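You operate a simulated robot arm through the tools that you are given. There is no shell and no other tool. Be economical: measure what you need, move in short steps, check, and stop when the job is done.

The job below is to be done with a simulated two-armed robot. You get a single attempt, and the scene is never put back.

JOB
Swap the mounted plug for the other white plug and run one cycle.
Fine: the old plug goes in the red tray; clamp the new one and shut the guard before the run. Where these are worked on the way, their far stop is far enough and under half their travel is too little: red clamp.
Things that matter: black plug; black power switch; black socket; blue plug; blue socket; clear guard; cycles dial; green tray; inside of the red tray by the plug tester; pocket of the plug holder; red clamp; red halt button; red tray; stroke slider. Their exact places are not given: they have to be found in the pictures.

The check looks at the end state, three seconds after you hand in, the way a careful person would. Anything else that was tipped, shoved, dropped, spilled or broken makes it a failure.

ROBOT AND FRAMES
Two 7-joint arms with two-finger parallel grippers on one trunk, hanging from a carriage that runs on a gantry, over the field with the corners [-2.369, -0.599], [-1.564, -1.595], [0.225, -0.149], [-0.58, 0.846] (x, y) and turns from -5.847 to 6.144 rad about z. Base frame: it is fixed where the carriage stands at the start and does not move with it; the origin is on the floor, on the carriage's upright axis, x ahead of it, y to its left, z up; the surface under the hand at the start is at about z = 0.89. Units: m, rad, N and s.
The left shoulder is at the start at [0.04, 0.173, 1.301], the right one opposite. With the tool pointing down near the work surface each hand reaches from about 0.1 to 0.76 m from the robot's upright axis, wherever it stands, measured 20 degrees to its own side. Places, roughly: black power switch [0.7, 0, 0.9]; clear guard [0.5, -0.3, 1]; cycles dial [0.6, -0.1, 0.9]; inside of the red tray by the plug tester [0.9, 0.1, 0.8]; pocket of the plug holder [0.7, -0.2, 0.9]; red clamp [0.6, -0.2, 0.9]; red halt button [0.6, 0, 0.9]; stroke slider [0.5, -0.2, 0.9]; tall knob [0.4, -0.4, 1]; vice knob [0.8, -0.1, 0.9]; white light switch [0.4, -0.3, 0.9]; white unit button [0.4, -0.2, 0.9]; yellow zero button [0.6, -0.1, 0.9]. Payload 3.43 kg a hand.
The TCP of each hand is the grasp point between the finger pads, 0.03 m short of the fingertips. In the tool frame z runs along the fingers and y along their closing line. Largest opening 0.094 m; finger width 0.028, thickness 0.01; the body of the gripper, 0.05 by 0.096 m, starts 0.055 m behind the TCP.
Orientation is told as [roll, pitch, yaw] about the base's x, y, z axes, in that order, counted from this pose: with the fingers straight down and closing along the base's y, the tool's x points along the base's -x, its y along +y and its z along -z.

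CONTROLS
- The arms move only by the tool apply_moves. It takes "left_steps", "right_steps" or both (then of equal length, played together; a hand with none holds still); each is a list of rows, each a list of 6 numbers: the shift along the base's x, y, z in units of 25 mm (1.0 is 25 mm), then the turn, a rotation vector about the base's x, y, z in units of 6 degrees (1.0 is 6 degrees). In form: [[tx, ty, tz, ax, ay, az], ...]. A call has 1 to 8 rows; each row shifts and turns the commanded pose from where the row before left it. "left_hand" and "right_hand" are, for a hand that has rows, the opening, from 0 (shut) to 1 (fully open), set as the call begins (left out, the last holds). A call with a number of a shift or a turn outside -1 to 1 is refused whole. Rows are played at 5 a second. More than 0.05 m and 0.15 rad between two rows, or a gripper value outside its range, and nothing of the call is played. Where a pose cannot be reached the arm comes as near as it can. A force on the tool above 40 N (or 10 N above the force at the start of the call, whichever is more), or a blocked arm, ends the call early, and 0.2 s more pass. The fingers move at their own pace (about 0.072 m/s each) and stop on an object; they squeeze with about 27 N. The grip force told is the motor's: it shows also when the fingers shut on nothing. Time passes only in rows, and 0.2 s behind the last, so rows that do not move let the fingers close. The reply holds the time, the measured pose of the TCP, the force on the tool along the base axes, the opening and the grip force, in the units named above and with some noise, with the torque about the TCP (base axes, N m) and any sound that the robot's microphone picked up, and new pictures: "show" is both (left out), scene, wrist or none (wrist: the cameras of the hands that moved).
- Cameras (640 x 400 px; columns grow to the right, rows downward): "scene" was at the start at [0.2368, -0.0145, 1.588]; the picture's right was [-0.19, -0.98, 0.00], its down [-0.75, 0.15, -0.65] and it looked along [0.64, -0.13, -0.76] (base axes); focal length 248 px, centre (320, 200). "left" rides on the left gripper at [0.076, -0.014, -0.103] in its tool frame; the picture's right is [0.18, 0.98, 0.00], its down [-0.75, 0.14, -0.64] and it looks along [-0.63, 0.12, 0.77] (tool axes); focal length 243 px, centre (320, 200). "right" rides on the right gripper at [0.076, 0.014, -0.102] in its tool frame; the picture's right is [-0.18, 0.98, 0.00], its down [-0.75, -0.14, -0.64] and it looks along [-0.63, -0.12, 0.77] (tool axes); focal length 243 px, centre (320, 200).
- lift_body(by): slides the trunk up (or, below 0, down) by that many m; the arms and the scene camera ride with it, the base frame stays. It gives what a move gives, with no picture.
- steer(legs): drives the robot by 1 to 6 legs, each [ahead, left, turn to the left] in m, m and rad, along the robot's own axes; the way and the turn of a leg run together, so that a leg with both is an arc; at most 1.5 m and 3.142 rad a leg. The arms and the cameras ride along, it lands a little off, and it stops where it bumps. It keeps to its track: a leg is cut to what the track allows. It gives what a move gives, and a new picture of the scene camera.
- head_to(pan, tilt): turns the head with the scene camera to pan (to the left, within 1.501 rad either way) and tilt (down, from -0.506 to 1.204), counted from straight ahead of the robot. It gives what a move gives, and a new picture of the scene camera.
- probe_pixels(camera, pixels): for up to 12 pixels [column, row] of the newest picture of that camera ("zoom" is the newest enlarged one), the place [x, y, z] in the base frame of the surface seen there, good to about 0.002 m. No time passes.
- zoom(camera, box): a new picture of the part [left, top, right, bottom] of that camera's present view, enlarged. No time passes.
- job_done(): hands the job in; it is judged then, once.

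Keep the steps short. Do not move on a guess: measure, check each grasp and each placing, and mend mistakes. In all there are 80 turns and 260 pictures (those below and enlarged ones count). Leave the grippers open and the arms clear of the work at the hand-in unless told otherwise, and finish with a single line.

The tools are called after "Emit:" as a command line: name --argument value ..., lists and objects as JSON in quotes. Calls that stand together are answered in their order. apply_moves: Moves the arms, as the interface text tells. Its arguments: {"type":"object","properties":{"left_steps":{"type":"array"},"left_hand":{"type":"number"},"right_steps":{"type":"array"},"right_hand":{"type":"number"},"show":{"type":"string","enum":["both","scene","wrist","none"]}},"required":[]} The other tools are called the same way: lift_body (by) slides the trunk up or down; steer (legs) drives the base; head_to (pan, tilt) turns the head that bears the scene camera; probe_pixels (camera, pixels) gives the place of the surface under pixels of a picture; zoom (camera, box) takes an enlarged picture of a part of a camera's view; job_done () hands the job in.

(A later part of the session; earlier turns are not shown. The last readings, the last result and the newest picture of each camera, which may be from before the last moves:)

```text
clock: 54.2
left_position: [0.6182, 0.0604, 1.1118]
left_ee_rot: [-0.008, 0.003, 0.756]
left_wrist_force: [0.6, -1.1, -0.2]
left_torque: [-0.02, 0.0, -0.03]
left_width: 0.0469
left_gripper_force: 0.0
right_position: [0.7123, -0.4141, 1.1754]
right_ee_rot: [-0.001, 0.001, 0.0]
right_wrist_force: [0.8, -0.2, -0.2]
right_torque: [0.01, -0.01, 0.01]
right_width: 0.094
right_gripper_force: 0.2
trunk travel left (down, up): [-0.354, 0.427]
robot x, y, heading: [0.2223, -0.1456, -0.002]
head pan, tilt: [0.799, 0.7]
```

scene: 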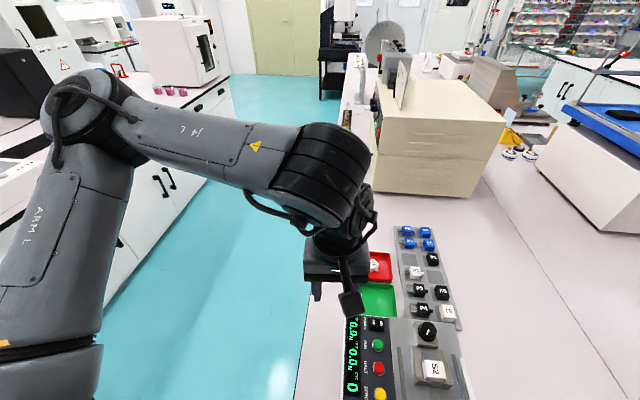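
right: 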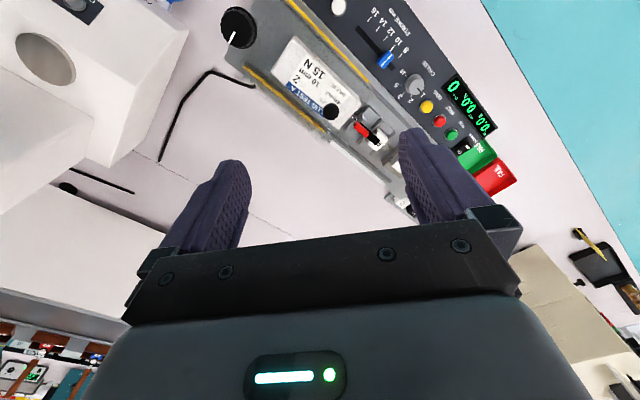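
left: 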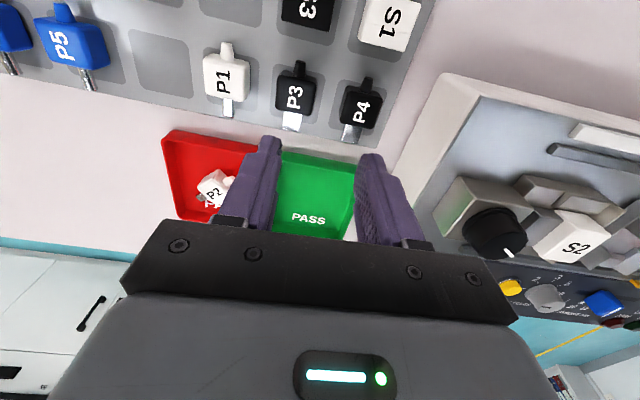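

Emit:
probe_pixels --camera "scene" --pixels '[[220, 85], [130, 200], [120, 250], [20, 170], [440, 110], [400, 190], [90, 110], [60, 90]]'

Emit:
steer --legs '[[0.0, 0.0, 0.5]]'

```text
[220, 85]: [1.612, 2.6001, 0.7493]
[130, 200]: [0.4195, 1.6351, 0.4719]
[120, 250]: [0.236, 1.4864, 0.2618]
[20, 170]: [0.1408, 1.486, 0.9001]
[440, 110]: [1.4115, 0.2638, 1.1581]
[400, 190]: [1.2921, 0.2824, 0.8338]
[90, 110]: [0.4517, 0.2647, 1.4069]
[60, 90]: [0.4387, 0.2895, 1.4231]
```

```text
clock: 56.0
left_position: [0.4741, 0.2235, 1.1126]
left_ee_rot: [-0.008, 0.002, 1.247]
left_wrist_force: [0.5, -0.1, 0.2]
left_torque: [0.03, 0.01, -0.01]
left_width: 0.0467
left_gripper_force: 0.0
right_position: [0.7799, -0.1518, 1.1757]
right_ee_rot: [0.0, 0.0, 0.49]
right_wrist_force: [0.2, 0.2, -0.1]
right_torque: [-0.02, 0.06, 0.02]
right_width: 0.0939
right_gripper_force: 0.1
trunk travel left (down, up): [-0.354, 0.427]
robot x, y, heading: [0.2203, -0.1489, 0.494]
head pan, tilt: [0.799, 0.7]
```

scene: 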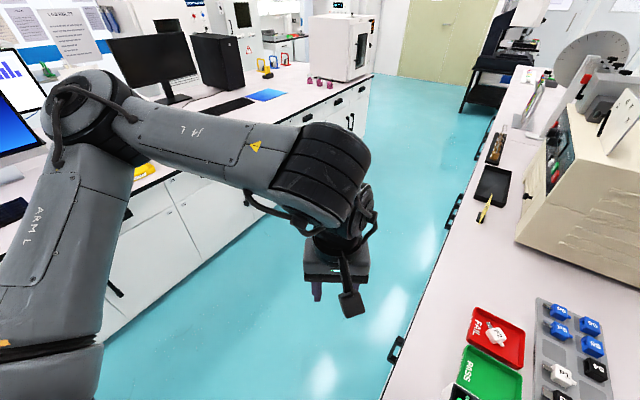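

All clear; I turn 0.45 more and look at the rack and the right arm.

Emit:
steer --legs '[[0.0, 0.0, 0.45]]'

Emit:
head_to --pan -0.35 --tilt 0.85

```text
clock: 57.7
left_position: [0.2958, 0.2937, 1.1118]
left_ee_rot: [-0.008, 0.005, 1.68]
left_wrist_force: [-0.4, 0.4, -0.2]
left_torque: [0.0, -0.01, 0.0]
left_width: 0.0472
left_gripper_force: 0.1
right_position: [0.7312, 0.0828, 1.1763]
right_ee_rot: [0.0, 0.0, 0.923]
right_wrist_force: [-0.1, 0.1, 0.4]
right_torque: [-0.01, -0.05, -0.05]
right_width: 0.0941
right_gripper_force: 0.1
trunk travel left (down, up): [-0.354, 0.427]
robot x, y, heading: [0.2204, -0.1509, 0.93]
head pan, tilt: [0.799, 0.7]
```

scene: 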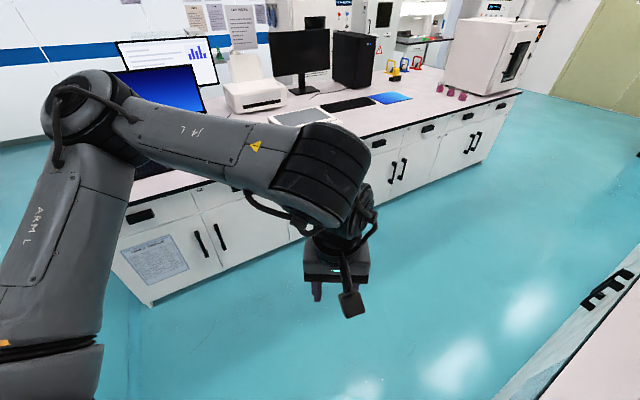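

```text
clock: 59.1
left_position: [0.2964, 0.2949, 1.1122]
left_ee_rot: [-0.008, 0.004, 1.679]
left_wrist_force: [-0.1, 0.0, 0.0]
left_torque: [-0.03, 0.01, 0.01]
left_width: 0.0468
left_gripper_force: 0.0
right_position: [0.7307, 0.083, 1.1754]
right_ee_rot: [-0.002, 0.0, 0.923]
right_wrist_force: [0.4, -1.2, 0.0]
right_torque: [-0.02, -0.01, 0.02]
right_width: 0.0941
right_gripper_force: 0.1
trunk travel left (down, up): [-0.354, 0.427]
robot x, y, heading: [0.2233, -0.1471, 0.925]
head pan, tilt: [-0.351, 0.85]
```

scene: 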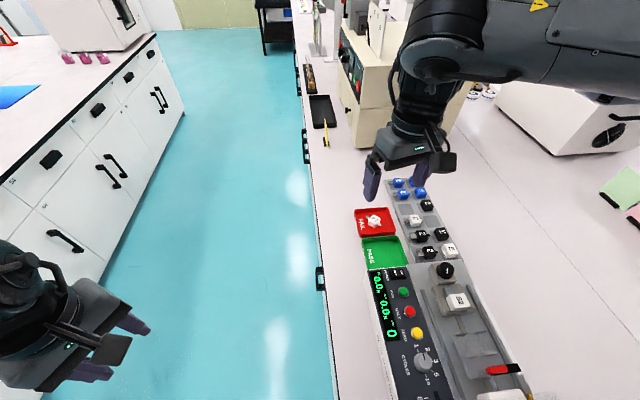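

Now the right hand: turn from yaw 0.92 toward -0.86 while going over P1.

Emit:
apply_moves --right_steps '[[0.3, 0, -0.3, 0, 0, -1], [0.3, 0, -0.3, 0, 0, -1], [0.3, 0, -0.3, 0, 0, -1], [0.3, 0, -0.3, 0, 0, -1], [0.3, 0, -0.3, 0, 0, -1], [0.3, 0, -0.3, 0, 0, -1], [0.3, 0, -0.3, 0, 0, -1], [0.3, 0, -0.3, 0, 0, -1]]' --right_hand 0.5 --show "none"

Emit:
apply_moves --right_steps '[[0.7, -0.28, -0.3, 0, 0, -1], [0.7, -0.28, -0.3, 0, 0, -1], [0.7, -0.28, -0.3, 0, 0, -1], [0.7, -0.28, -0.3, 0, 0, -1], [0.7, -0.28, -0.3, 0, 0, -1], [0.7, -0.28, -0.3, 0, 0, -1], [0.7, -0.28, -0.3, 0, 0, -1], [0.7, -0.28, -0.3, 0, 0, -1]]'

```text
clock: 60.9
left_position: [0.2964, 0.2935, 1.1121]
left_ee_rot: [-0.009, 0.005, 1.68]
left_wrist_force: [-0.5, -1.0, -0.2]
left_torque: [0.03, 0.01, -0.03]
left_width: 0.0468
left_gripper_force: 0.0
right_position: [0.8258, 0.0696, 1.1364]
right_ee_rot: [0.001, -0.002, 0.083]
right_wrist_force: [1.6, -0.6, -0.3]
right_torque: [0.03, 0.01, -0.02]
right_width: 0.047
right_gripper_force: 0.1
right hand out of reach, approached as far as the arm can: row 7, 8
trunk travel left (down, up): [-0.354, 0.427]
robot x, y, heading: [0.2243, -0.1425, 0.926]
head pan, tilt: [-0.351, 0.85]
```

```text
clock: 62.7
left_position: [0.2961, 0.2942, 1.1117]
left_ee_rot: [-0.009, 0.001, 1.68]
left_wrist_force: [0.7, -0.5, -0.8]
left_torque: [0.0, -0.02, 0.03]
left_width: 0.047
left_gripper_force: 0.1
right_position: [1.0261, -0.0258, 1.0572]
right_ee_rot: [0.008, 0.004, -0.693]
right_wrist_force: [-0.6, -0.9, 0.4]
right_torque: [-0.01, -0.02, -0.06]
right_width: 0.0472
right_gripper_force: 0.1
right hand out of reach, approached as far as the arm can: row 1, 2, 3, 4, 5, 6, 7, 8
trunk travel left (down, up): [-0.354, 0.427]
robot x, y, heading: [0.2213, -0.1509, 0.925]
head pan, tilt: [-0.351, 0.85]
```

scene: 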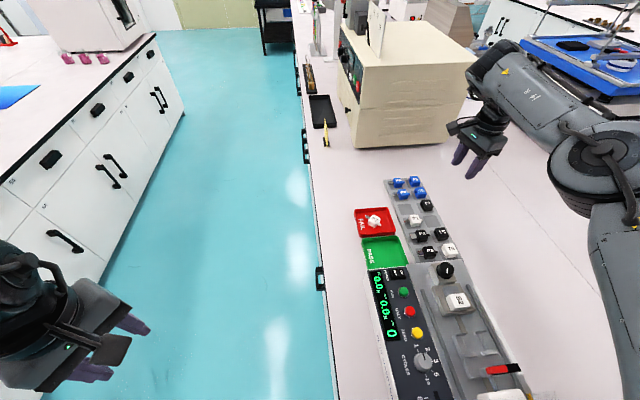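
right: 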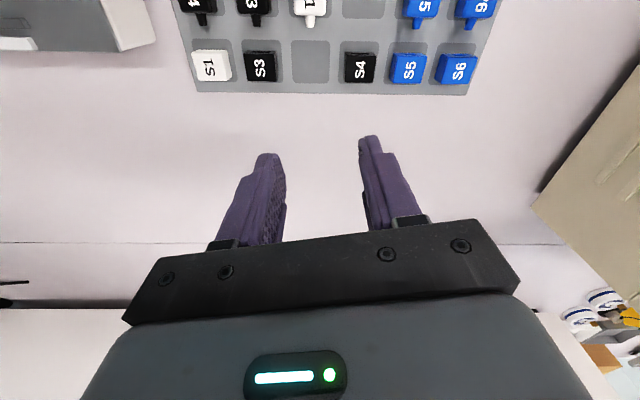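

Good reach now: the hand is even past P1. I go to (0.9685, 0.026), yaw -0.86, z 0.93.

Emit:
apply_moves --right_steps '[[-0.46, 0.41, -0.6, 0, 0, -0.5], [-0.46, 0.41, -0.9, 0, 0, -0.5], [-0.46, 0.41, -0.9, 0, 0, -0.5], [-0.46, 0.41, -0.9, 0, 0, -0.13], [-0.46, 0.43, -0.9, 0, 0, 0], [0, 0, -0.9, 0, 0, 0]]'

Emit:
zoom --camera "right" --box '[240, 50, 400, 150]'

```text
clock: 64.1
left_position: [0.296, 0.2926, 1.1116]
left_ee_rot: [-0.01, 0.002, 1.68]
left_wrist_force: [-0.6, 0.9, -0.3]
left_torque: [-0.02, -0.02, -0.01]
left_width: 0.0469
left_gripper_force: 0.1
right_position: [1.0543, -0.1068, 1.0593]
right_ee_rot: [0.007, 0.004, -0.854]
right_wrist_force: [-0.4, -0.7, 0.7]
right_torque: [0.02, 0.0, 0.04]
right_width: 0.047
right_gripper_force: 0.1
right hand out of reach, approached as far as the arm can: row 1, 2, 3, 4, 5, 6
trunk travel left (down, up): [-0.354, 0.427]
robot x, y, heading: [0.2229, -0.1474, 0.924]
head pan, tilt: [-0.351, 0.85]
```

scene: 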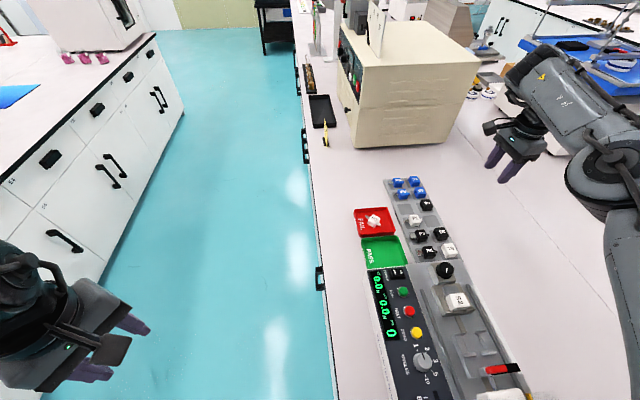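
right: 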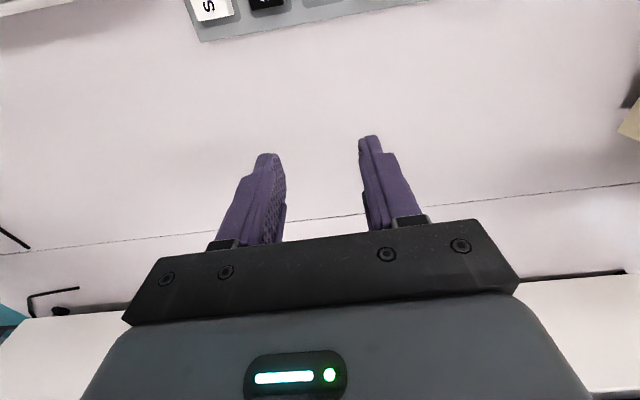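

```text
4.00 times, centred on (320, 100) of right
```

zoom: 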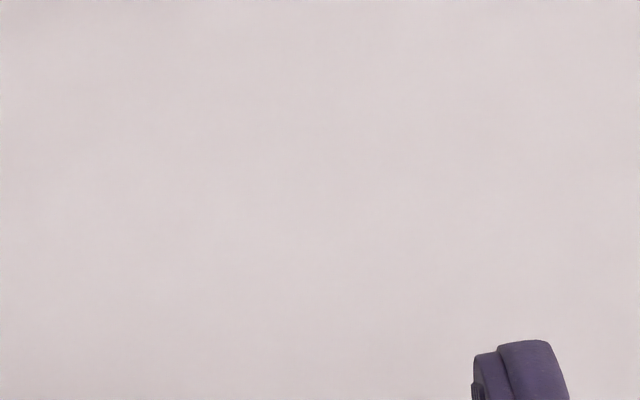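

It drifted off to the side: the wrist is against a limit in this posture. I draw the hand back to a comfortable spot at this yaw, then extend again.

Emit:
apply_moves --right_steps '[[-1, 0.3, 0.5, 0, 0, 0], [-1, 0.3, 0.5, 0, 0, 0], [-1, 0.3, 0, 0, 0, 0], [-1, 0.3, 0, 0, 0, 0], [-1, 0.3, 0, 0, 0, 0], [-1, 0.3, 0, 0, 0, 0], [-1, 0.3, 0, 0, 0, 0], [-1, 0.3, 0, 0, 0, 0]]' --show "none"

Emit:
apply_moves --right_steps '[[-1, 0.5, 0, 0, 0, 0], [-1, 0.5, 0, 0, 0, 0], [-1, 0.5, 0, 0, 0, 0], [-1, 0.5, 0, 0, 0, 0], [0, 0, 0, 0, 0, 0]]' --show "scene"

```text
clock: 65.9
left_position: [0.2956, 0.2939, 1.1125]
left_ee_rot: [-0.009, 0.004, 1.678]
left_wrist_force: [0.5, 0.3, 0.3]
left_torque: [0.02, 0.0, 0.02]
left_width: 0.0472
left_gripper_force: 0.1
right_position: [1.0522, -0.0943, 1.0755]
right_ee_rot: [0.008, 0.004, -0.856]
right_wrist_force: [0.1, -0.2, -0.3]
right_torque: [0.01, 0.01, 0.01]
right_width: 0.0467
right_gripper_force: 0.1
right hand out of reach, approached as far as the arm can: row 1, 2, 3, 4, 5, 6, 7, 8
trunk travel left (down, up): [-0.354, 0.427]
robot x, y, heading: [0.2221, -0.1471, 0.928]
head pan, tilt: [-0.351, 0.85]
```

```text
clock: 67.1
left_position: [0.296, 0.2934, 1.1127]
left_ee_rot: [-0.009, 0.005, 1.679]
left_wrist_force: [0.4, 0.1, -0.1]
left_torque: [0.01, -0.01, -0.03]
left_width: 0.0473
left_gripper_force: 0.0
right_position: [1.0523, -0.094, 1.0768]
right_ee_rot: [0.008, 0.002, -0.856]
right_wrist_force: [-0.7, 0.4, 0.4]
right_torque: [-0.01, -0.02, 0.01]
right_width: 0.0472
right_gripper_force: 0.1
right hand out of reach, approached as far as the arm can: row 1, 2, 3, 4
trunk travel left (down, up): [-0.354, 0.427]
robot x, y, heading: [0.2239, -0.1461, 0.924]
head pan, tilt: [-0.351, 0.85]
```

scene: 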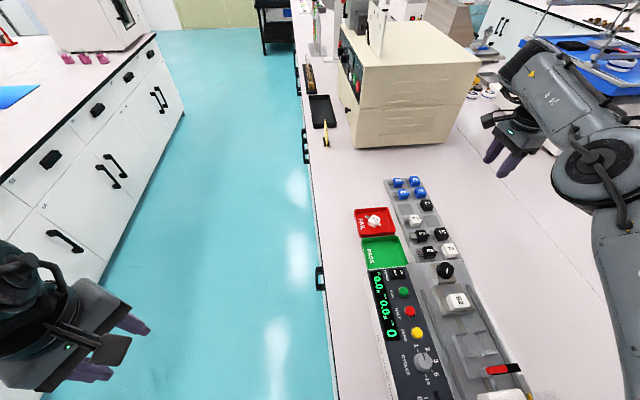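

The arm is stuck at a joint limit in this posture; I retrace the way it came (yaw back, hand back).

Emit:
apply_moves --right_steps '[[0, 0, 0.3, 0, 0, 1], [0, 0.3, 0.3, 0, 0, 1], [-0.5, 0.3, 0.3, 0, 0, 1], [-0.7, 0.28, 0.3, 0, 0, 1], [-0.7, 0.28, 0.3, 0, 0, 1], [-0.7, 0.28, 0.3, 0, 0, 1], [-0.7, 0.28, 0.3, 0, 0, 1], [-0.7, 0.28, 0.3, 0, 0, 1]]' --show "none"

Emit:
apply_moves --right_steps '[[-0.7, 0, 0.3, 0, 0, 1], [-0.7, 0, 0.3, 0, 0, 1], [-0.7, 0, 0.3, 0, 0, 1], [-0.7, 0, 0.3, 0, 0, 1], [-0.7, 0, 0.3, 0, 0, 1], [-0.7, 0, 0.3, 0, 0, 1]]' --show "scene"

```text
clock: 68.9
left_position: [0.2944, 0.2936, 1.1125]
left_ee_rot: [-0.01, 0.004, 1.679]
left_wrist_force: [-0.4, 0.9, 0.0]
left_torque: [0.0, 0.01, -0.01]
left_width: 0.0468
left_gripper_force: 0.0
right_position: [0.9516, -0.0445, 1.1355]
right_ee_rot: [0.006, 0.003, -0.022]
right_wrist_force: [0.4, 0.9, -0.2]
right_torque: [-0.02, -0.01, 0.0]
right_width: 0.0469
right_gripper_force: 0.1
trunk travel left (down, up): [-0.354, 0.427]
robot x, y, heading: [0.2228, -0.1457, 0.925]
head pan, tilt: [-0.351, 0.85]
```

```text
clock: 70.3
left_position: [0.2954, 0.2936, 1.1122]
left_ee_rot: [-0.009, 0.003, 1.68]
left_wrist_force: [0.0, 0.0, -0.3]
left_torque: [0.01, 0.03, 0.01]
left_width: 0.0471
left_gripper_force: 0.0
right_position: [0.8476, -0.0447, 1.1818]
right_ee_rot: [0.008, 0.005, 0.607]
right_wrist_force: [0.0, -0.2, 0.3]
right_torque: [-0.03, 0.04, 0.03]
right_width: 0.0467
right_gripper_force: 0.1
trunk travel left (down, up): [-0.354, 0.427]
robot x, y, heading: [0.2248, -0.1472, 0.923]
head pan, tilt: [-0.351, 0.85]
```

scene: 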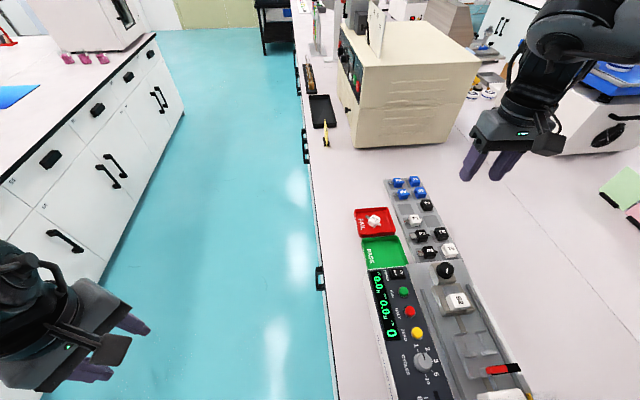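

Freed. The right wrist evidently likes positive yaw as well, so I take the opposite hand orientation, yaw +2.28, with the same closing line.

Emit:
apply_moves --right_steps '[[0, 0.1, -0.3, 0, 0, 1], [0, 0.1, -0.3, 0, 0, 1], [0, 0.1, -0.3, 0, 0, 1], [0, 0.1, -0.3, 0, 0, 1], [0, 0.1, -0.3, 0, 0, 1], [0, 0.1, -0.3, 0, 0, 1], [0, 0.1, -0.3, 0, 0, 1], [0, 0.1, -0.3, 0, 0, 1]]' --show "none"

Emit:
apply_moves --right_steps '[[0.3, 0.2, -0.5, 0, 0, 1], [0.3, 0.2, -0.5, 0, 0, 1], [0.5, 0.2, -0.5, 0, 0, 1], [0.6, 0.2, -0.5, 0, 0, 1], [0.6, 0.25, -0.5, 0, 0, 1], [0.7, 0.3, -0.5, 0, 0, 1], [0.8, 0.3, -0.5, 0, 0, 1], [0.84, 0.3, -0.5, 0, 0, 0.95]]'

```text
clock: 72.1
left_position: [0.2967, 0.2945, 1.1115]
left_ee_rot: [-0.01, 0.003, 1.681]
left_wrist_force: [0.1, -0.5, -0.7]
left_torque: [-0.02, 0.0, 0.02]
left_width: 0.0469
left_gripper_force: 0.0
right_position: [0.8469, -0.0265, 1.1225]
right_ee_rot: [0.008, 0.0, 1.445]
right_wrist_force: [-0.4, -0.1, -0.1]
right_torque: [0.01, -0.01, 0.0]
right_width: 0.0468
right_gripper_force: 0.0
trunk travel left (down, up): [-0.354, 0.427]
robot x, y, heading: [0.2233, -0.1424, 0.921]
head pan, tilt: [-0.351, 0.85]
```

```text
clock: 73.9
left_position: [0.2964, 0.2941, 1.1118]
left_ee_rot: [-0.009, 0.004, 1.678]
left_wrist_force: [0.3, 0.4, 0.6]
left_torque: [-0.01, -0.01, 0.01]
left_width: 0.0472
left_gripper_force: 0.1
right_position: [0.9642, 0.0235, 1.0216]
right_ee_rot: [0.007, 0.002, 2.278]
right_wrist_force: [-0.7, -0.3, 0.2]
right_torque: [-0.01, 0.02, 0.0]
right_width: 0.0473
right_gripper_force: 0.0
trunk travel left (down, up): [-0.354, 0.427]
robot x, y, heading: [0.2244, -0.1443, 0.927]
head pan, tilt: [-0.351, 0.85]
```

scene: 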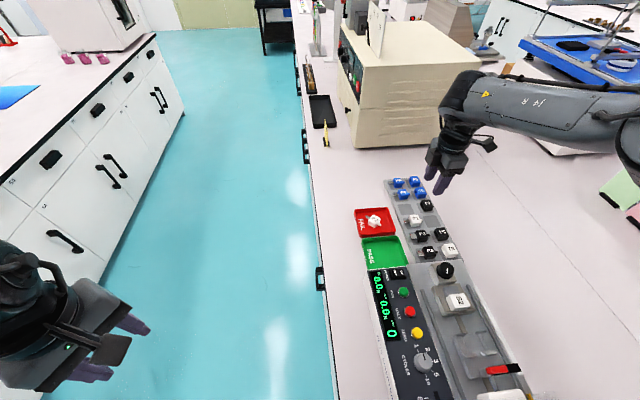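
right: 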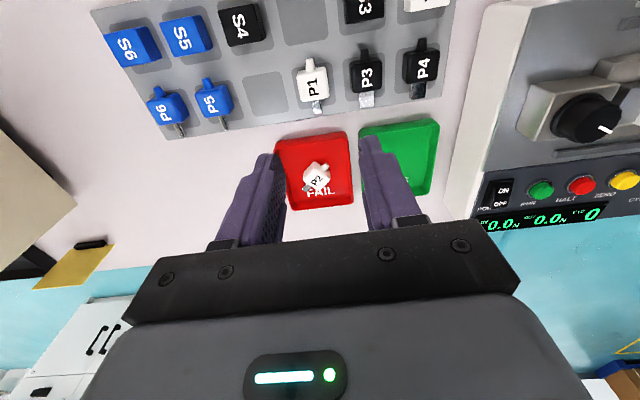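

Works well: no limit, right above P1 (pixel ~(313, 80)). I measure P1 once more in this view.

Emit:
zoom --camera "right" --box '[260, 40, 400, 130]'

```text
4.44 times, centred on (330, 85) of right
```

zoom: 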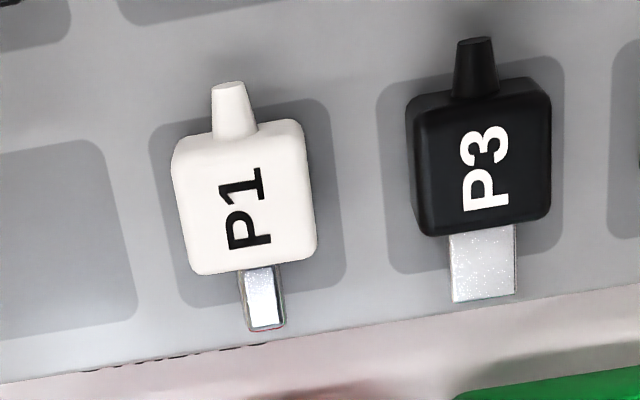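

Emit:
probe_pixels --camera "zoom" --pixels '[[180, 160], [300, 140], [310, 245], [197, 265], [245, 205], [232, 95], [265, 320], [420, 115], [425, 220], [480, 165], [160, 200], [360, 180]]'

```text
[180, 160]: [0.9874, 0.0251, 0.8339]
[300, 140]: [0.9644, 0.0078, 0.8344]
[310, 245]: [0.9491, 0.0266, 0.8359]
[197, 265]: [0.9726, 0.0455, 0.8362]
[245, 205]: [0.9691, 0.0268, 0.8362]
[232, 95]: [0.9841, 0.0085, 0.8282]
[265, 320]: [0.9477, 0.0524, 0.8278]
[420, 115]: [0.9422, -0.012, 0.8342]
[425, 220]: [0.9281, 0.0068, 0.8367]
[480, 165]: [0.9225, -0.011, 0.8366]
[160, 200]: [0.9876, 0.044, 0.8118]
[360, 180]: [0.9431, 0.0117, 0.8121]
```

P1's centre (0.9684, 0.0263), top 0.836. I align and descend to z 0.853, the same grip height as on P2.

Emit:
apply_moves --right_steps '[[0.17, 0.11, -0.9, 0, 0, -0.3], [0, 0, -0.9, 0, 0, 0], [0, 0, -0.9, 0, 0, 0], [0, 0, -0.9, 0, 0, 0], [0, 0, 0, 0, 0, 0]]' --right_hand 0.5 --show "wrist"

```text
clock: 75.1
left_position: [0.296, 0.2942, 1.1118]
left_ee_rot: [-0.008, 0.004, 1.679]
left_wrist_force: [0.3, 0.8, 0.1]
left_torque: [0.03, 0.01, 0.0]
left_width: 0.0471
left_gripper_force: 0.1
right_position: [0.9689, 0.0258, 0.9328]
right_ee_rot: [0.008, 0.003, 2.244]
right_wrist_force: [0.7, -0.8, 0.9]
right_torque: [0.01, -0.01, 0.03]
right_width: 0.0469
right_gripper_force: 0.0
trunk travel left (down, up): [-0.354, 0.427]
robot x, y, heading: [0.2238, -0.1441, 0.925]
head pan, tilt: [-0.351, 0.85]
```

right: 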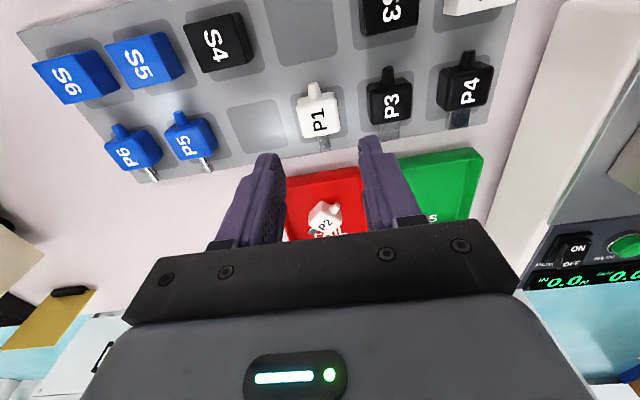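

Centred between the fingers; down the last 80 mm, then close.

Emit:
apply_moves --right_steps '[[0, 0, -0.9, 0, 0, 0], [0, 0, -0.9, 0, 0, 0], [0, 0, -0.9, 0, 0, 0], [0, 0, -0.5, 0, 0, 0], [0, 0, 0, 0, 0, 0]]' --show "wrist"

Emit:
apply_moves --right_steps '[[0, 0, 0, 0, 0, 0], [0, 0, 0, 0, 0, 0], [0, 0, 0, 0, 0, 0]]' --right_hand 0 --show "wrist"

```text
clock: 76.3
left_position: [0.2974, 0.2948, 1.1124]
left_ee_rot: [-0.008, 0.005, 1.678]
left_wrist_force: [-0.4, -0.2, -0.6]
left_torque: [-0.05, 0.0, -0.04]
left_width: 0.0469
left_gripper_force: 0.1
right_position: [0.9585, 0.0158, 0.8661]
right_ee_rot: [0.001, 0.001, 2.245]
right_wrist_force: [-3.1, -0.4, 20.6]
right_torque: [0.08, 0.08, 0.01]
right_width: 0.0463
right_gripper_force: 0.1
right hand out of reach, approached as far as the arm can: row 3, 4
trunk travel left (down, up): [-0.354, 0.427]
robot x, y, heading: [0.2191, -0.1467, 0.925]
head pan, tilt: [-0.351, 0.85]
```

right: 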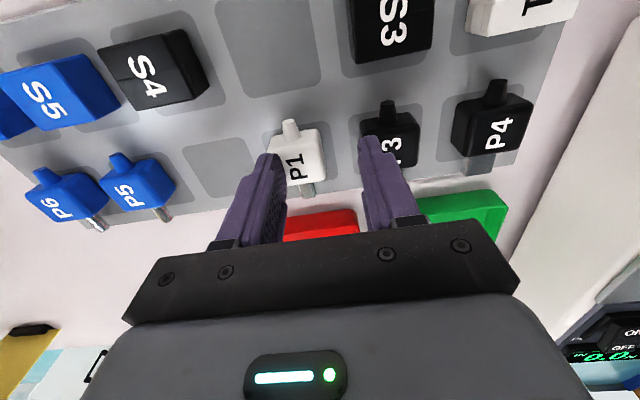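

```text
clock: 77.1
left_position: [0.2985, 0.2948, 1.1123]
left_ee_rot: [-0.009, 0.001, 1.679]
left_wrist_force: [0.3, 0.4, -0.1]
left_torque: [-0.03, 0.0, 0.0]
left_width: 0.0469
left_gripper_force: 0.0
right_position: [0.9607, 0.0148, 0.8654]
right_ee_rot: [0.002, 0.004, 2.245]
right_wrist_force: [2.6, 3.0, 23.9]
right_torque: [0.18, -0.05, 0.01]
right_width: 0.0
right_gripper_force: 27.5
trunk travel left (down, up): [-0.354, 0.427]
robot x, y, heading: [0.2204, -0.1507, 0.926]
head pan, tilt: [-0.351, 0.85]
```

right: 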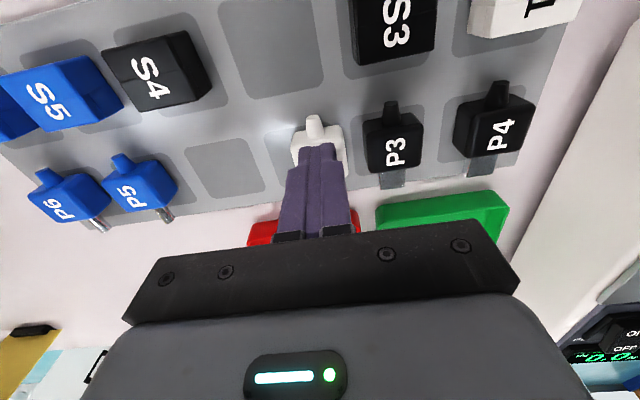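

The reach gave out at the bottom: the hand drifted 15 mm inward and the fingers pressed on top of P1 instead of beside it. I lift straight up, open, and check P1.

Emit:
apply_moves --right_steps '[[0, 0, 0.5, 0, 0, 0], [0, 0, 0.9, 0, 0, 0], [0, 0, 0.9, 0, 0, 0], [0, 0, 0.9, 0, 0, 0], [0, 0, 0.9, 0, 0, 0], [0, 0, 0.9, 0, 0, 0]]' --show "none"

Emit:
steer --legs '[[0.0, 0.0, 0.27]]'

Emit:
zoom --camera "scene" --box '[380, 160, 540, 280]'

```text
clock: 78.5
left_position: [0.2967, 0.2949, 1.112]
left_ee_rot: [-0.009, 0.003, 1.678]
left_wrist_force: [0.2, -0.2, 1.0]
left_torque: [0.01, -0.01, -0.01]
left_width: 0.0472
left_gripper_force: 0.0
right_position: [0.9578, 0.0154, 0.9881]
right_ee_rot: [0.008, 0.003, 2.246]
right_wrist_force: [-0.1, 0.2, -0.2]
right_torque: [0.0, 0.03, 0.01]
right_width: 0.0
right_gripper_force: 27.0
trunk travel left (down, up): [-0.354, 0.427]
robot x, y, heading: [0.2219, -0.1465, 0.923]
head pan, tilt: [-0.351, 0.85]
```

```text
clock: 79.8
left_position: [0.1759, 0.2988, 1.1116]
left_ee_rot: [-0.006, 0.003, 1.95]
left_wrist_force: [-0.5, -0.3, 0.4]
left_torque: [0.0, 0.01, 0.03]
left_width: 0.047
left_gripper_force: 0.0
right_position: [0.8886, 0.2046, 0.9861]
right_ee_rot: [0.009, 0.001, 2.513]
right_wrist_force: [-0.7, -0.1, 0.2]
right_torque: [-0.01, -0.05, 0.01]
right_width: 0.0001
right_gripper_force: 27.0
trunk travel left (down, up): [-0.354, 0.427]
robot x, y, heading: [0.2252, -0.1492, 1.192]
head pan, tilt: [-0.351, 0.85]
```

scene: 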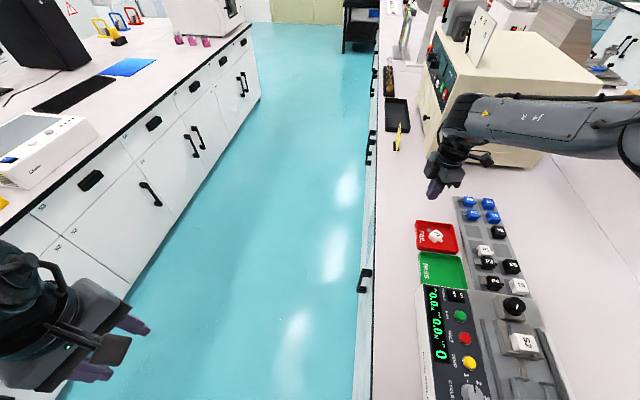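

```text
3.33 times, centred on (460, 220) of scene
```

zoom: 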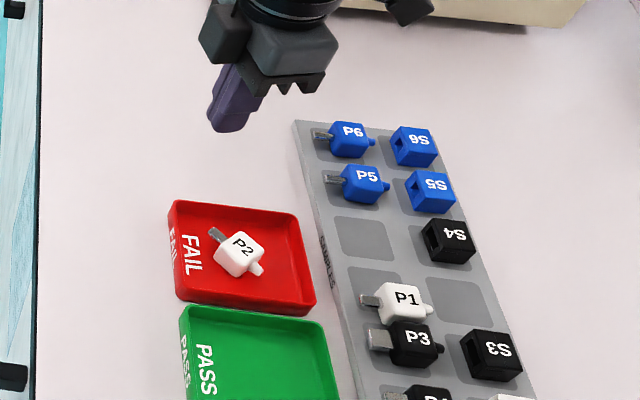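

P1 was dragged a little toward P3. I bring the hand back over it and measure.

Emit:
apply_moves --right_steps '[[0.37, -0.9, 0.1, 0, 0, -0.4], [0.37, -0.9, 0.1, 0, 0, -0.4], [0.37, -0.9, 0.1, 0, 0, -0.4], [0.37, -0.9, 0.1, 0, 0, -0.4], [0.37, -0.9, 0.1, 0, 0, -0.4], [0.37, -0.9, 0.1, 0, 0, -0.4], [0.37, -0.9, 0.1, 0, 0, -0.15], [0.37, -0.9, 0.1, 0, 0, 0]]' --right_hand 0.6 --show "wrist"

Emit:
zoom --camera "right" --box '[250, 40, 410, 140]'

```text
clock: 81.6
left_position: [0.1757, 0.2967, 1.1114]
left_ee_rot: [-0.009, 0.004, 1.95]
left_wrist_force: [-0.4, 0.2, -0.4]
left_torque: [0.02, 0.0, 0.02]
left_width: 0.0473
left_gripper_force: 0.0
right_position: [0.9614, 0.0229, 1.0067]
right_ee_rot: [0.009, 0.004, 2.246]
right_wrist_force: [-0.1, -0.6, -0.6]
right_torque: [0.02, -0.02, 0.0]
right_width: 0.0563
right_gripper_force: 0.2
trunk travel left (down, up): [-0.354, 0.427]
robot x, y, heading: [0.2205, -0.1466, 1.194]
head pan, tilt: [-0.351, 0.85]
```

right: 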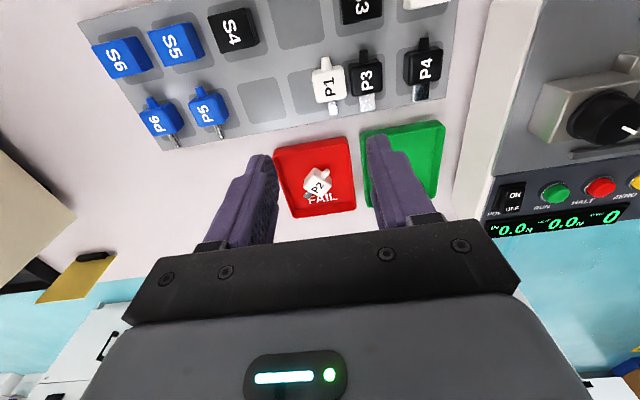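

```text
4.00 times, centred on (330, 90) of right
```

zoom: 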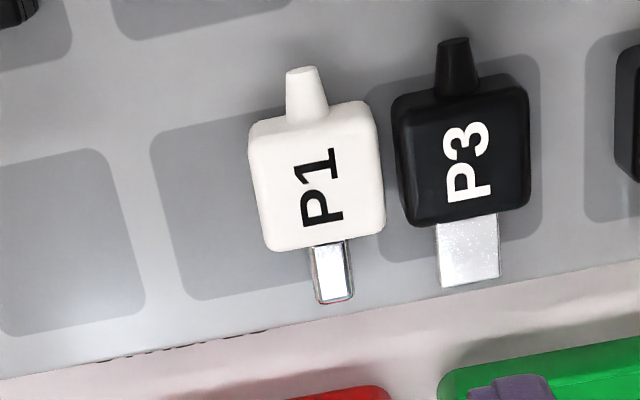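

P1 now stands about 5 mm from P3, too narrow for a finger. I'll take it by its nub (clear of P3's nub), slide it back by about 15 mm, then grip the body. Measuring first.

Emit:
probe_pixels --camera "zoom" --pixels '[[303, 75], [306, 100], [310, 115], [255, 135], [370, 110], [378, 225], [268, 240], [455, 50], [457, 80], [400, 110], [405, 210], [332, 290]]'

```text
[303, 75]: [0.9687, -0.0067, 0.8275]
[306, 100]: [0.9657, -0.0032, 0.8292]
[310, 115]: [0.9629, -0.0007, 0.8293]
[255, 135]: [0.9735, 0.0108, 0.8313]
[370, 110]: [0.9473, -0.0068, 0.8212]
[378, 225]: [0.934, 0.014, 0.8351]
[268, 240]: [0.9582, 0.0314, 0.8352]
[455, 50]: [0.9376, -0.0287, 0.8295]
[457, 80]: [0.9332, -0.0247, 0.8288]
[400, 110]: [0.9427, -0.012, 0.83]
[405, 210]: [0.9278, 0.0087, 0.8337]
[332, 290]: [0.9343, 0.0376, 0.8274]
```

Emit:
apply_moves --right_steps '[[0.26, -0.7, -0.6, 0, 0, 0], [0.26, -0.73, -0.9, 0, 0, 0], [0, 0, -0.9, 0, 0, 0], [0, 0, -0.9, 0, 0, 0], [0, 0, -0.9, 0, 0, 0], [0, 0, 0, 0, 0, 0]]' --right_hand 0.28 --show "wrist"

Emit:
zoom --camera "right" --box '[240, 40, 400, 160]'

```text
clock: 83.0
left_position: [0.1755, 0.2971, 1.1125]
left_ee_rot: [-0.008, 0.005, 1.948]
left_wrist_force: [0.0, -0.1, 0.8]
left_torque: [0.0, 0.01, -0.02]
left_width: 0.047
left_gripper_force: 0.1
right_position: [0.9762, -0.0112, 0.9034]
right_ee_rot: [0.009, 0.003, 2.246]
right_wrist_force: [0.0, 0.4, -0.7]
right_torque: [0.04, 0.01, 0.03]
right_width: 0.0264
right_gripper_force: 0.1
trunk travel left (down, up): [-0.354, 0.427]
robot x, y, heading: [0.2228, -0.1504, 1.197]
head pan, tilt: [-0.351, 0.85]
```

right: 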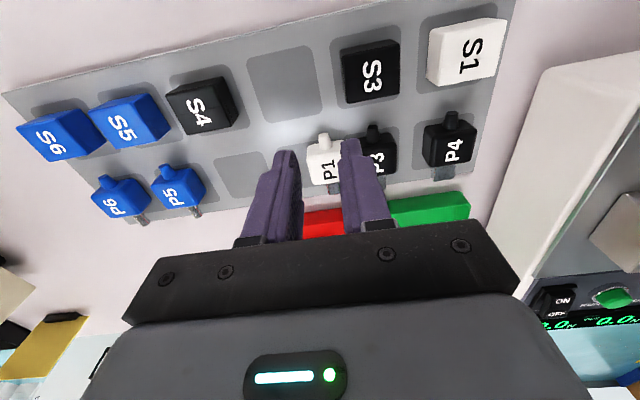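

```text
3.33 times, centred on (320, 100) of right
```

zoom: 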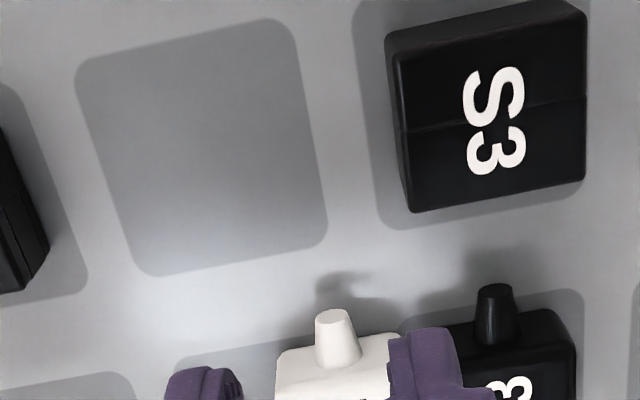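

The nub is 3 mm to one side; I correct and lower to z 0.845, then check before closing.

Emit:
apply_moves --right_steps '[[-0.1, -0.08, -0.6, 0, 0, 0], [0, 0, -0.6, 0, 0, 0], [0, 0, -0.6, 0, 0, 0], [0, 0, -0.5, 0, 0, 0], [0, 0, 0, 0, 0, 0]]' --show "wrist"

Emit:
zoom --camera "right" --box '[240, 60, 400, 260]'

```text
clock: 84.2
left_position: [0.1761, 0.2968, 1.1116]
left_ee_rot: [-0.006, 0.002, 1.948]
left_wrist_force: [0.3, 1.0, 1.1]
left_torque: [0.0, 0.03, -0.01]
left_width: 0.0471
left_gripper_force: 0.0
right_position: [0.9733, -0.0137, 0.8447]
right_ee_rot: [0.008, 0.002, 2.245]
right_wrist_force: [-0.4, 0.5, 0.1]
right_torque: [-0.02, 0.02, -0.01]
right_width: 0.0263
right_gripper_force: 0.1
trunk travel left (down, up): [-0.354, 0.427]
robot x, y, heading: [0.2199, -0.1511, 1.192]
head pan, tilt: [-0.351, 0.85]
```

right: 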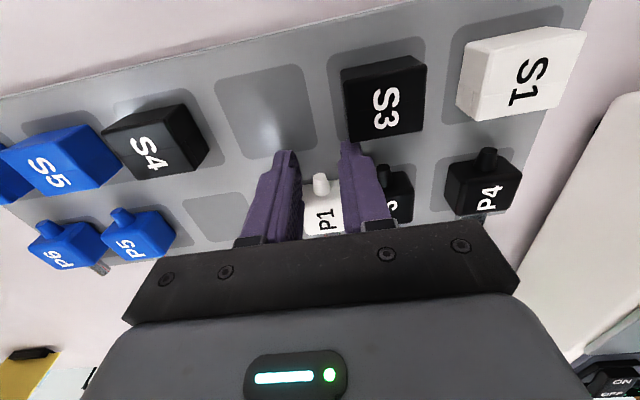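

```text
2.00 times, centred on (320, 160) of right
```

zoom: 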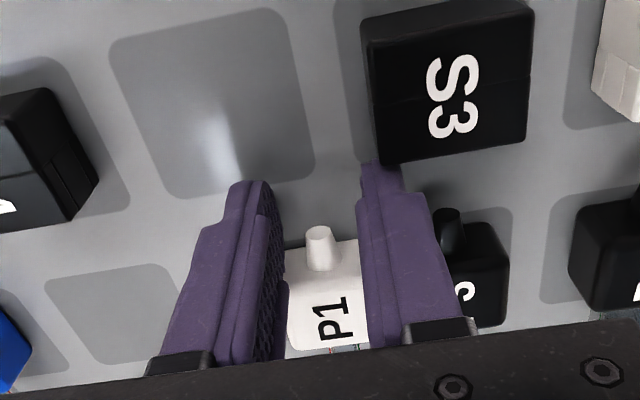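

The nub is centred; nothing is touched. Close on the nub.

Emit:
apply_moves --right_steps '[[0, 0, 0, 0, 0, 0], [0, 0, 0, 0, 0, 0]]' --right_hand 0 --show "wrist"

```text
clock: 84.8
left_position: [0.1755, 0.2978, 1.113]
left_ee_rot: [-0.01, 0.004, 1.949]
left_wrist_force: [-0.9, 0.9, -0.1]
left_torque: [-0.03, -0.01, 0.02]
left_width: 0.047
left_gripper_force: 0.1
right_position: [0.9734, -0.0143, 0.8438]
right_ee_rot: [0.01, 0.003, 2.246]
right_wrist_force: [0.0, 0.5, -0.1]
right_torque: [-0.01, 0.01, 0.0]
right_width: 0.0
right_gripper_force: 26.8
trunk travel left (down, up): [-0.354, 0.427]
robot x, y, heading: [0.2215, -0.1439, 1.196]
head pan, tilt: [-0.351, 0.85]
```

right: 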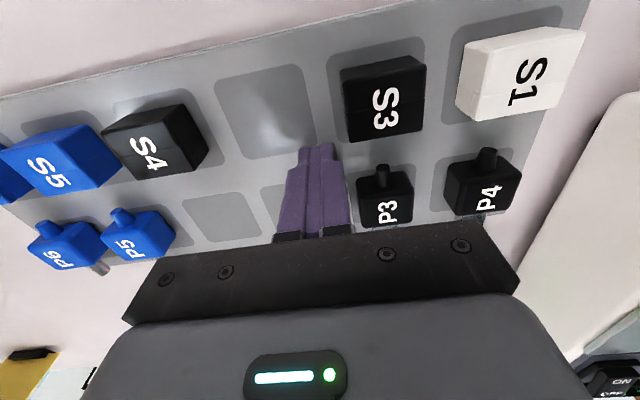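

The fingers closed on nothing. I lift and look.

Emit:
apply_moves --right_steps '[[0, 0, 0.8, 0, 0, 0], [0, 0, 0.8, 0, 0, 0], [0, 0, 0.8, 0, 0, 0], [0, 0, 0.8, 0, 0, 0]]' --show "wrist"

Emit:
zoom --camera "right" --box '[240, 60, 400, 200]'

Emit:
zoom --camera "scene" --box '[420, 180, 540, 300]'

```text
clock: 85.8
left_position: [0.176, 0.2988, 1.1119]
left_ee_rot: [-0.01, 0.004, 1.951]
left_wrist_force: [-0.3, 0.8, 0.3]
left_torque: [0.0, 0.05, -0.07]
left_width: 0.0468
left_gripper_force: 0.2
right_position: [0.9722, -0.0127, 0.9256]
right_ee_rot: [0.008, 0.004, 2.246]
right_wrist_force: [-0.1, 0.0, -0.4]
right_torque: [0.01, -0.02, -0.03]
right_width: 0.0
right_gripper_force: 27.0
trunk travel left (down, up): [-0.354, 0.427]
robot x, y, heading: [0.2216, -0.1525, 1.19]
head pan, tilt: [-0.351, 0.85]
```

right: 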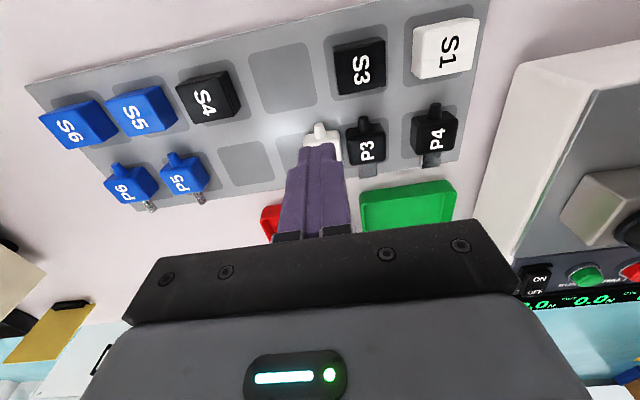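

```text
2.86 times, centred on (320, 130) of right
```

zoom: 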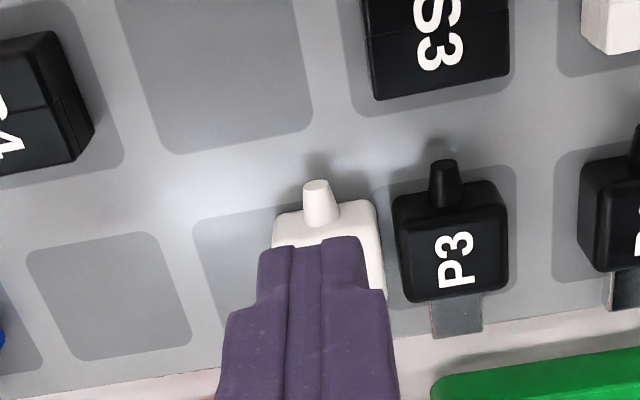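

```text
3.33 times, centred on (480, 240) of scene
```

zoom: 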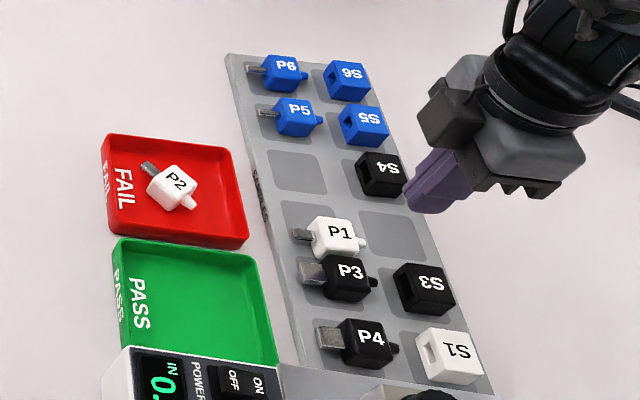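

The fingers passed behind the nub. Instead I repeat, on purpose, what moved it before: press closed fingertips lightly on top of P1's centre and drag it back along the rack. First to just above.

Emit:
apply_moves --right_steps '[[-0.73, 1.0, 0, 0, 0, 0], [0, 0, -0.9, 0, 0, 0], [0, 0, -0.9, 0, 0, 0], [0, 0, -0.3, 0, 0, 0], [0, 0, -0.1, 0, 0, 0], [0, 0, -0.08, 0, 0, 0], [0, 0, -0.08, 0, 0, 0]]' --right_hand 0 --show "wrist"

```text
clock: 87.4
left_position: [0.1764, 0.2975, 1.1129]
left_ee_rot: [-0.007, 0.003, 1.951]
left_wrist_force: [-0.6, 1.1, -0.2]
left_torque: [0.02, 0.01, -0.01]
left_width: 0.0469
left_gripper_force: 0.0
right_position: [0.9543, 0.0107, 0.8666]
right_ee_rot: [0.008, 0.003, 2.248]
right_wrist_force: [0.3, -0.4, -0.4]
right_torque: [-0.02, -0.03, 0.03]
right_width: 0.0
right_gripper_force: 27.3
trunk travel left (down, up): [-0.354, 0.427]
robot x, y, heading: [0.2249, -0.1464, 1.194]
head pan, tilt: [-0.351, 0.85]
```

right: 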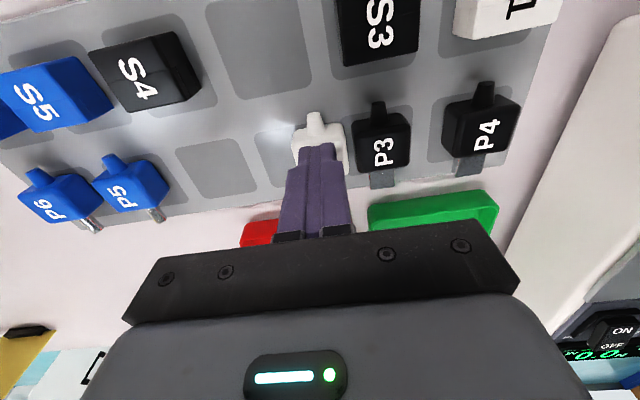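

Just touching height. I press down about 5 mm of command (about 10 N) and drag 20 mm along the rack.

Emit:
apply_moves --right_steps '[[0, 0, -0.12, 0, 0, 0], [0, 0, -0.12, 0, 0, 0], [0.156, 0.125, 0, 0, 0, 0], [0.156, 0.125, 0, 0, 0, 0], [0.156, 0.125, 0, 0, 0, 0], [0.156, 0.125, 0, 0, 0, 0], [0, 0, 0, 0, 0, 0]]' --show "none"

Emit:
apply_moves --right_steps '[[0, 0, 0.4, 0, 0, 0], [0, 0, 0.9, 0, 0, 0], [0, 0, 0.9, 0, 0, 0], [0, 0, 0.6, 0, 0, 0], [0, 0, 0, 0, 0, 0]]' --right_hand 0.55 --show "wrist"

Emit:
zoom --camera "right" --box '[250, 60, 410, 160]'

```text
clock: 88.0
left_position: [0.177, 0.2963, 1.1123]
left_ee_rot: [-0.009, 0.002, 1.949]
left_wrist_force: [0.0, 0.3, -0.1]
left_torque: [0.01, -0.02, 0.04]
left_width: 0.0468
left_gripper_force: 0.2
right_position: [0.9558, 0.0133, 0.8661]
right_ee_rot: [0.007, 0.002, 2.244]
right_wrist_force: [-3.6, -5.3, 20.7]
right_torque: [-0.14, 0.1, 0.02]
right_width: 0.0
right_gripper_force: 27.5
trunk travel left (down, up): [-0.354, 0.427]
robot x, y, heading: [0.2258, -0.1478, 1.192]
head pan, tilt: [-0.351, 0.85]
stopped in row 2 (right hand): the force on the tool passed its limit at 47 N (the readings are from after the stop); the commanded pose is now the measured one
```

```text
clock: 89.2
left_position: [0.1754, 0.2983, 1.1117]
left_ee_rot: [-0.01, 0.003, 1.95]
left_wrist_force: [-0.2, 0.9, 0.7]
left_torque: [-0.02, -0.01, -0.04]
left_width: 0.0469
left_gripper_force: 0.0
right_position: [0.955, 0.0138, 0.9336]
right_ee_rot: [0.008, 0.002, 2.248]
right_wrist_force: [-0.4, 0.1, -0.7]
right_torque: [0.01, 0.0, 0.01]
right_width: 0.0517
right_gripper_force: 0.0
trunk travel left (down, up): [-0.354, 0.427]
robot x, y, heading: [0.2216, -0.1479, 1.195]
head pan, tilt: [-0.351, 0.85]
```

right: 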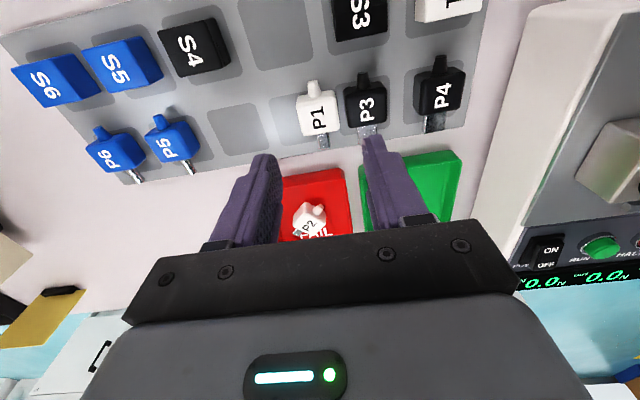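

```text
4.00 times, centred on (330, 110) of right
```

zoom: 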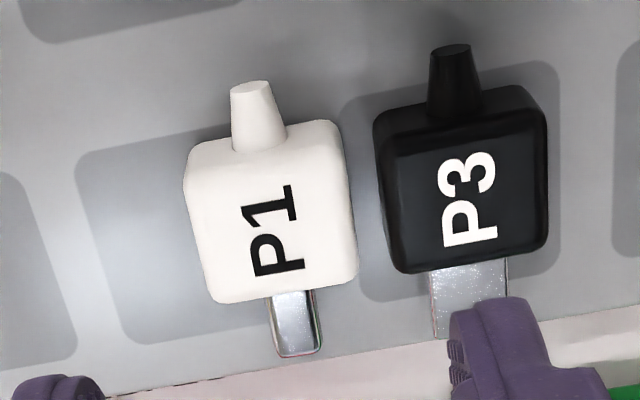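

The press is stiff (47 N stop, nothing harmed), P1 moved a couple of mm. I repeat with a gentler press (about 1–1.5 mm) and then the drag.

Emit:
apply_moves --right_steps '[[0, 0, -0.9, 0, 0, 0], [0, 0, -0.9, 0, 0, 0], [0, 0, -0.85, 0, 0, 0], [0, 0, -0.1, 0, 0, 0], [0.156, 0.125, -0.02, 0, 0, 0], [0.156, 0.125, -0.01, 0, 0, 0], [0.156, 0.125, 0, 0, 0, 0], [0.125, 0.1, 0, 0, 0, 0]]' --right_hand 0 --show "none"

Emit:
apply_moves --right_steps '[[0, 0, 0.4, 0, 0, 0], [0, 0, 0.9, 0, 0, 0], [0, 0, 0.9, 0, 0, 0], [0, 0, 0.6, 0, 0, 0], [0, 0, 0, 0, 0, 0]]' --right_hand 0.5 --show "wrist"

Emit:
zoom --camera "right" --box '[250, 60, 410, 160]'

```text
clock: 91.0
left_position: [0.1765, 0.2977, 1.1122]
left_ee_rot: [-0.01, 0.003, 1.949]
left_wrist_force: [0.1, -0.7, 0.6]
left_torque: [-0.04, 0.01, 0.03]
left_width: 0.0469
left_gripper_force: 0.1
right_position: [0.9706, 0.0252, 0.864]
right_ee_rot: [0.007, 0.001, 2.248]
right_wrist_force: [-6.9, -5.1, 25.6]
right_torque: [-0.12, 0.27, 0.0]
right_width: 0.0
right_gripper_force: 27.0
trunk travel left (down, up): [-0.354, 0.427]
robot x, y, heading: [0.2212, -0.1491, 1.189]
head pan, tilt: [-0.351, 0.85]
```

```text
clock: 92.2
left_position: [0.1751, 0.2968, 1.1119]
left_ee_rot: [-0.009, 0.005, 1.949]
left_wrist_force: [-1.0, -0.3, 0.1]
left_torque: [0.01, -0.03, 0.01]
left_width: 0.047
left_gripper_force: 0.1
right_position: [0.9673, 0.0243, 0.9349]
right_ee_rot: [0.007, 0.002, 2.245]
right_wrist_force: [-0.2, 0.6, 0.1]
right_torque: [0.02, 0.03, 0.03]
right_width: 0.0473
right_gripper_force: 0.1
trunk travel left (down, up): [-0.354, 0.427]
robot x, y, heading: [0.2238, -0.1469, 1.191]
head pan, tilt: [-0.351, 0.85]
```

right: 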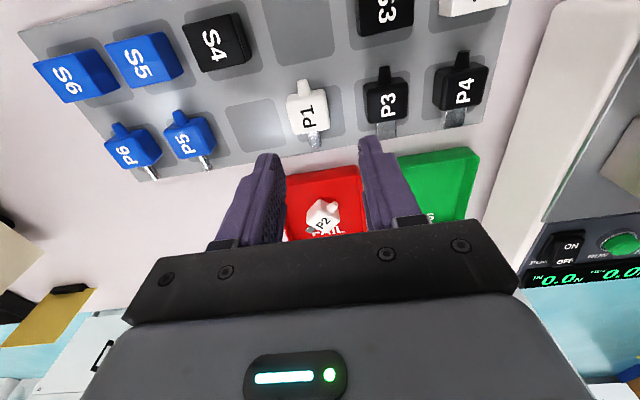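

```text
4.00 times, centred on (330, 110) of right
```

zoom: 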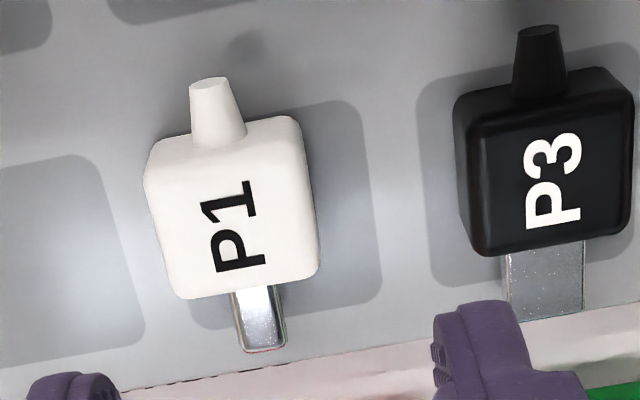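

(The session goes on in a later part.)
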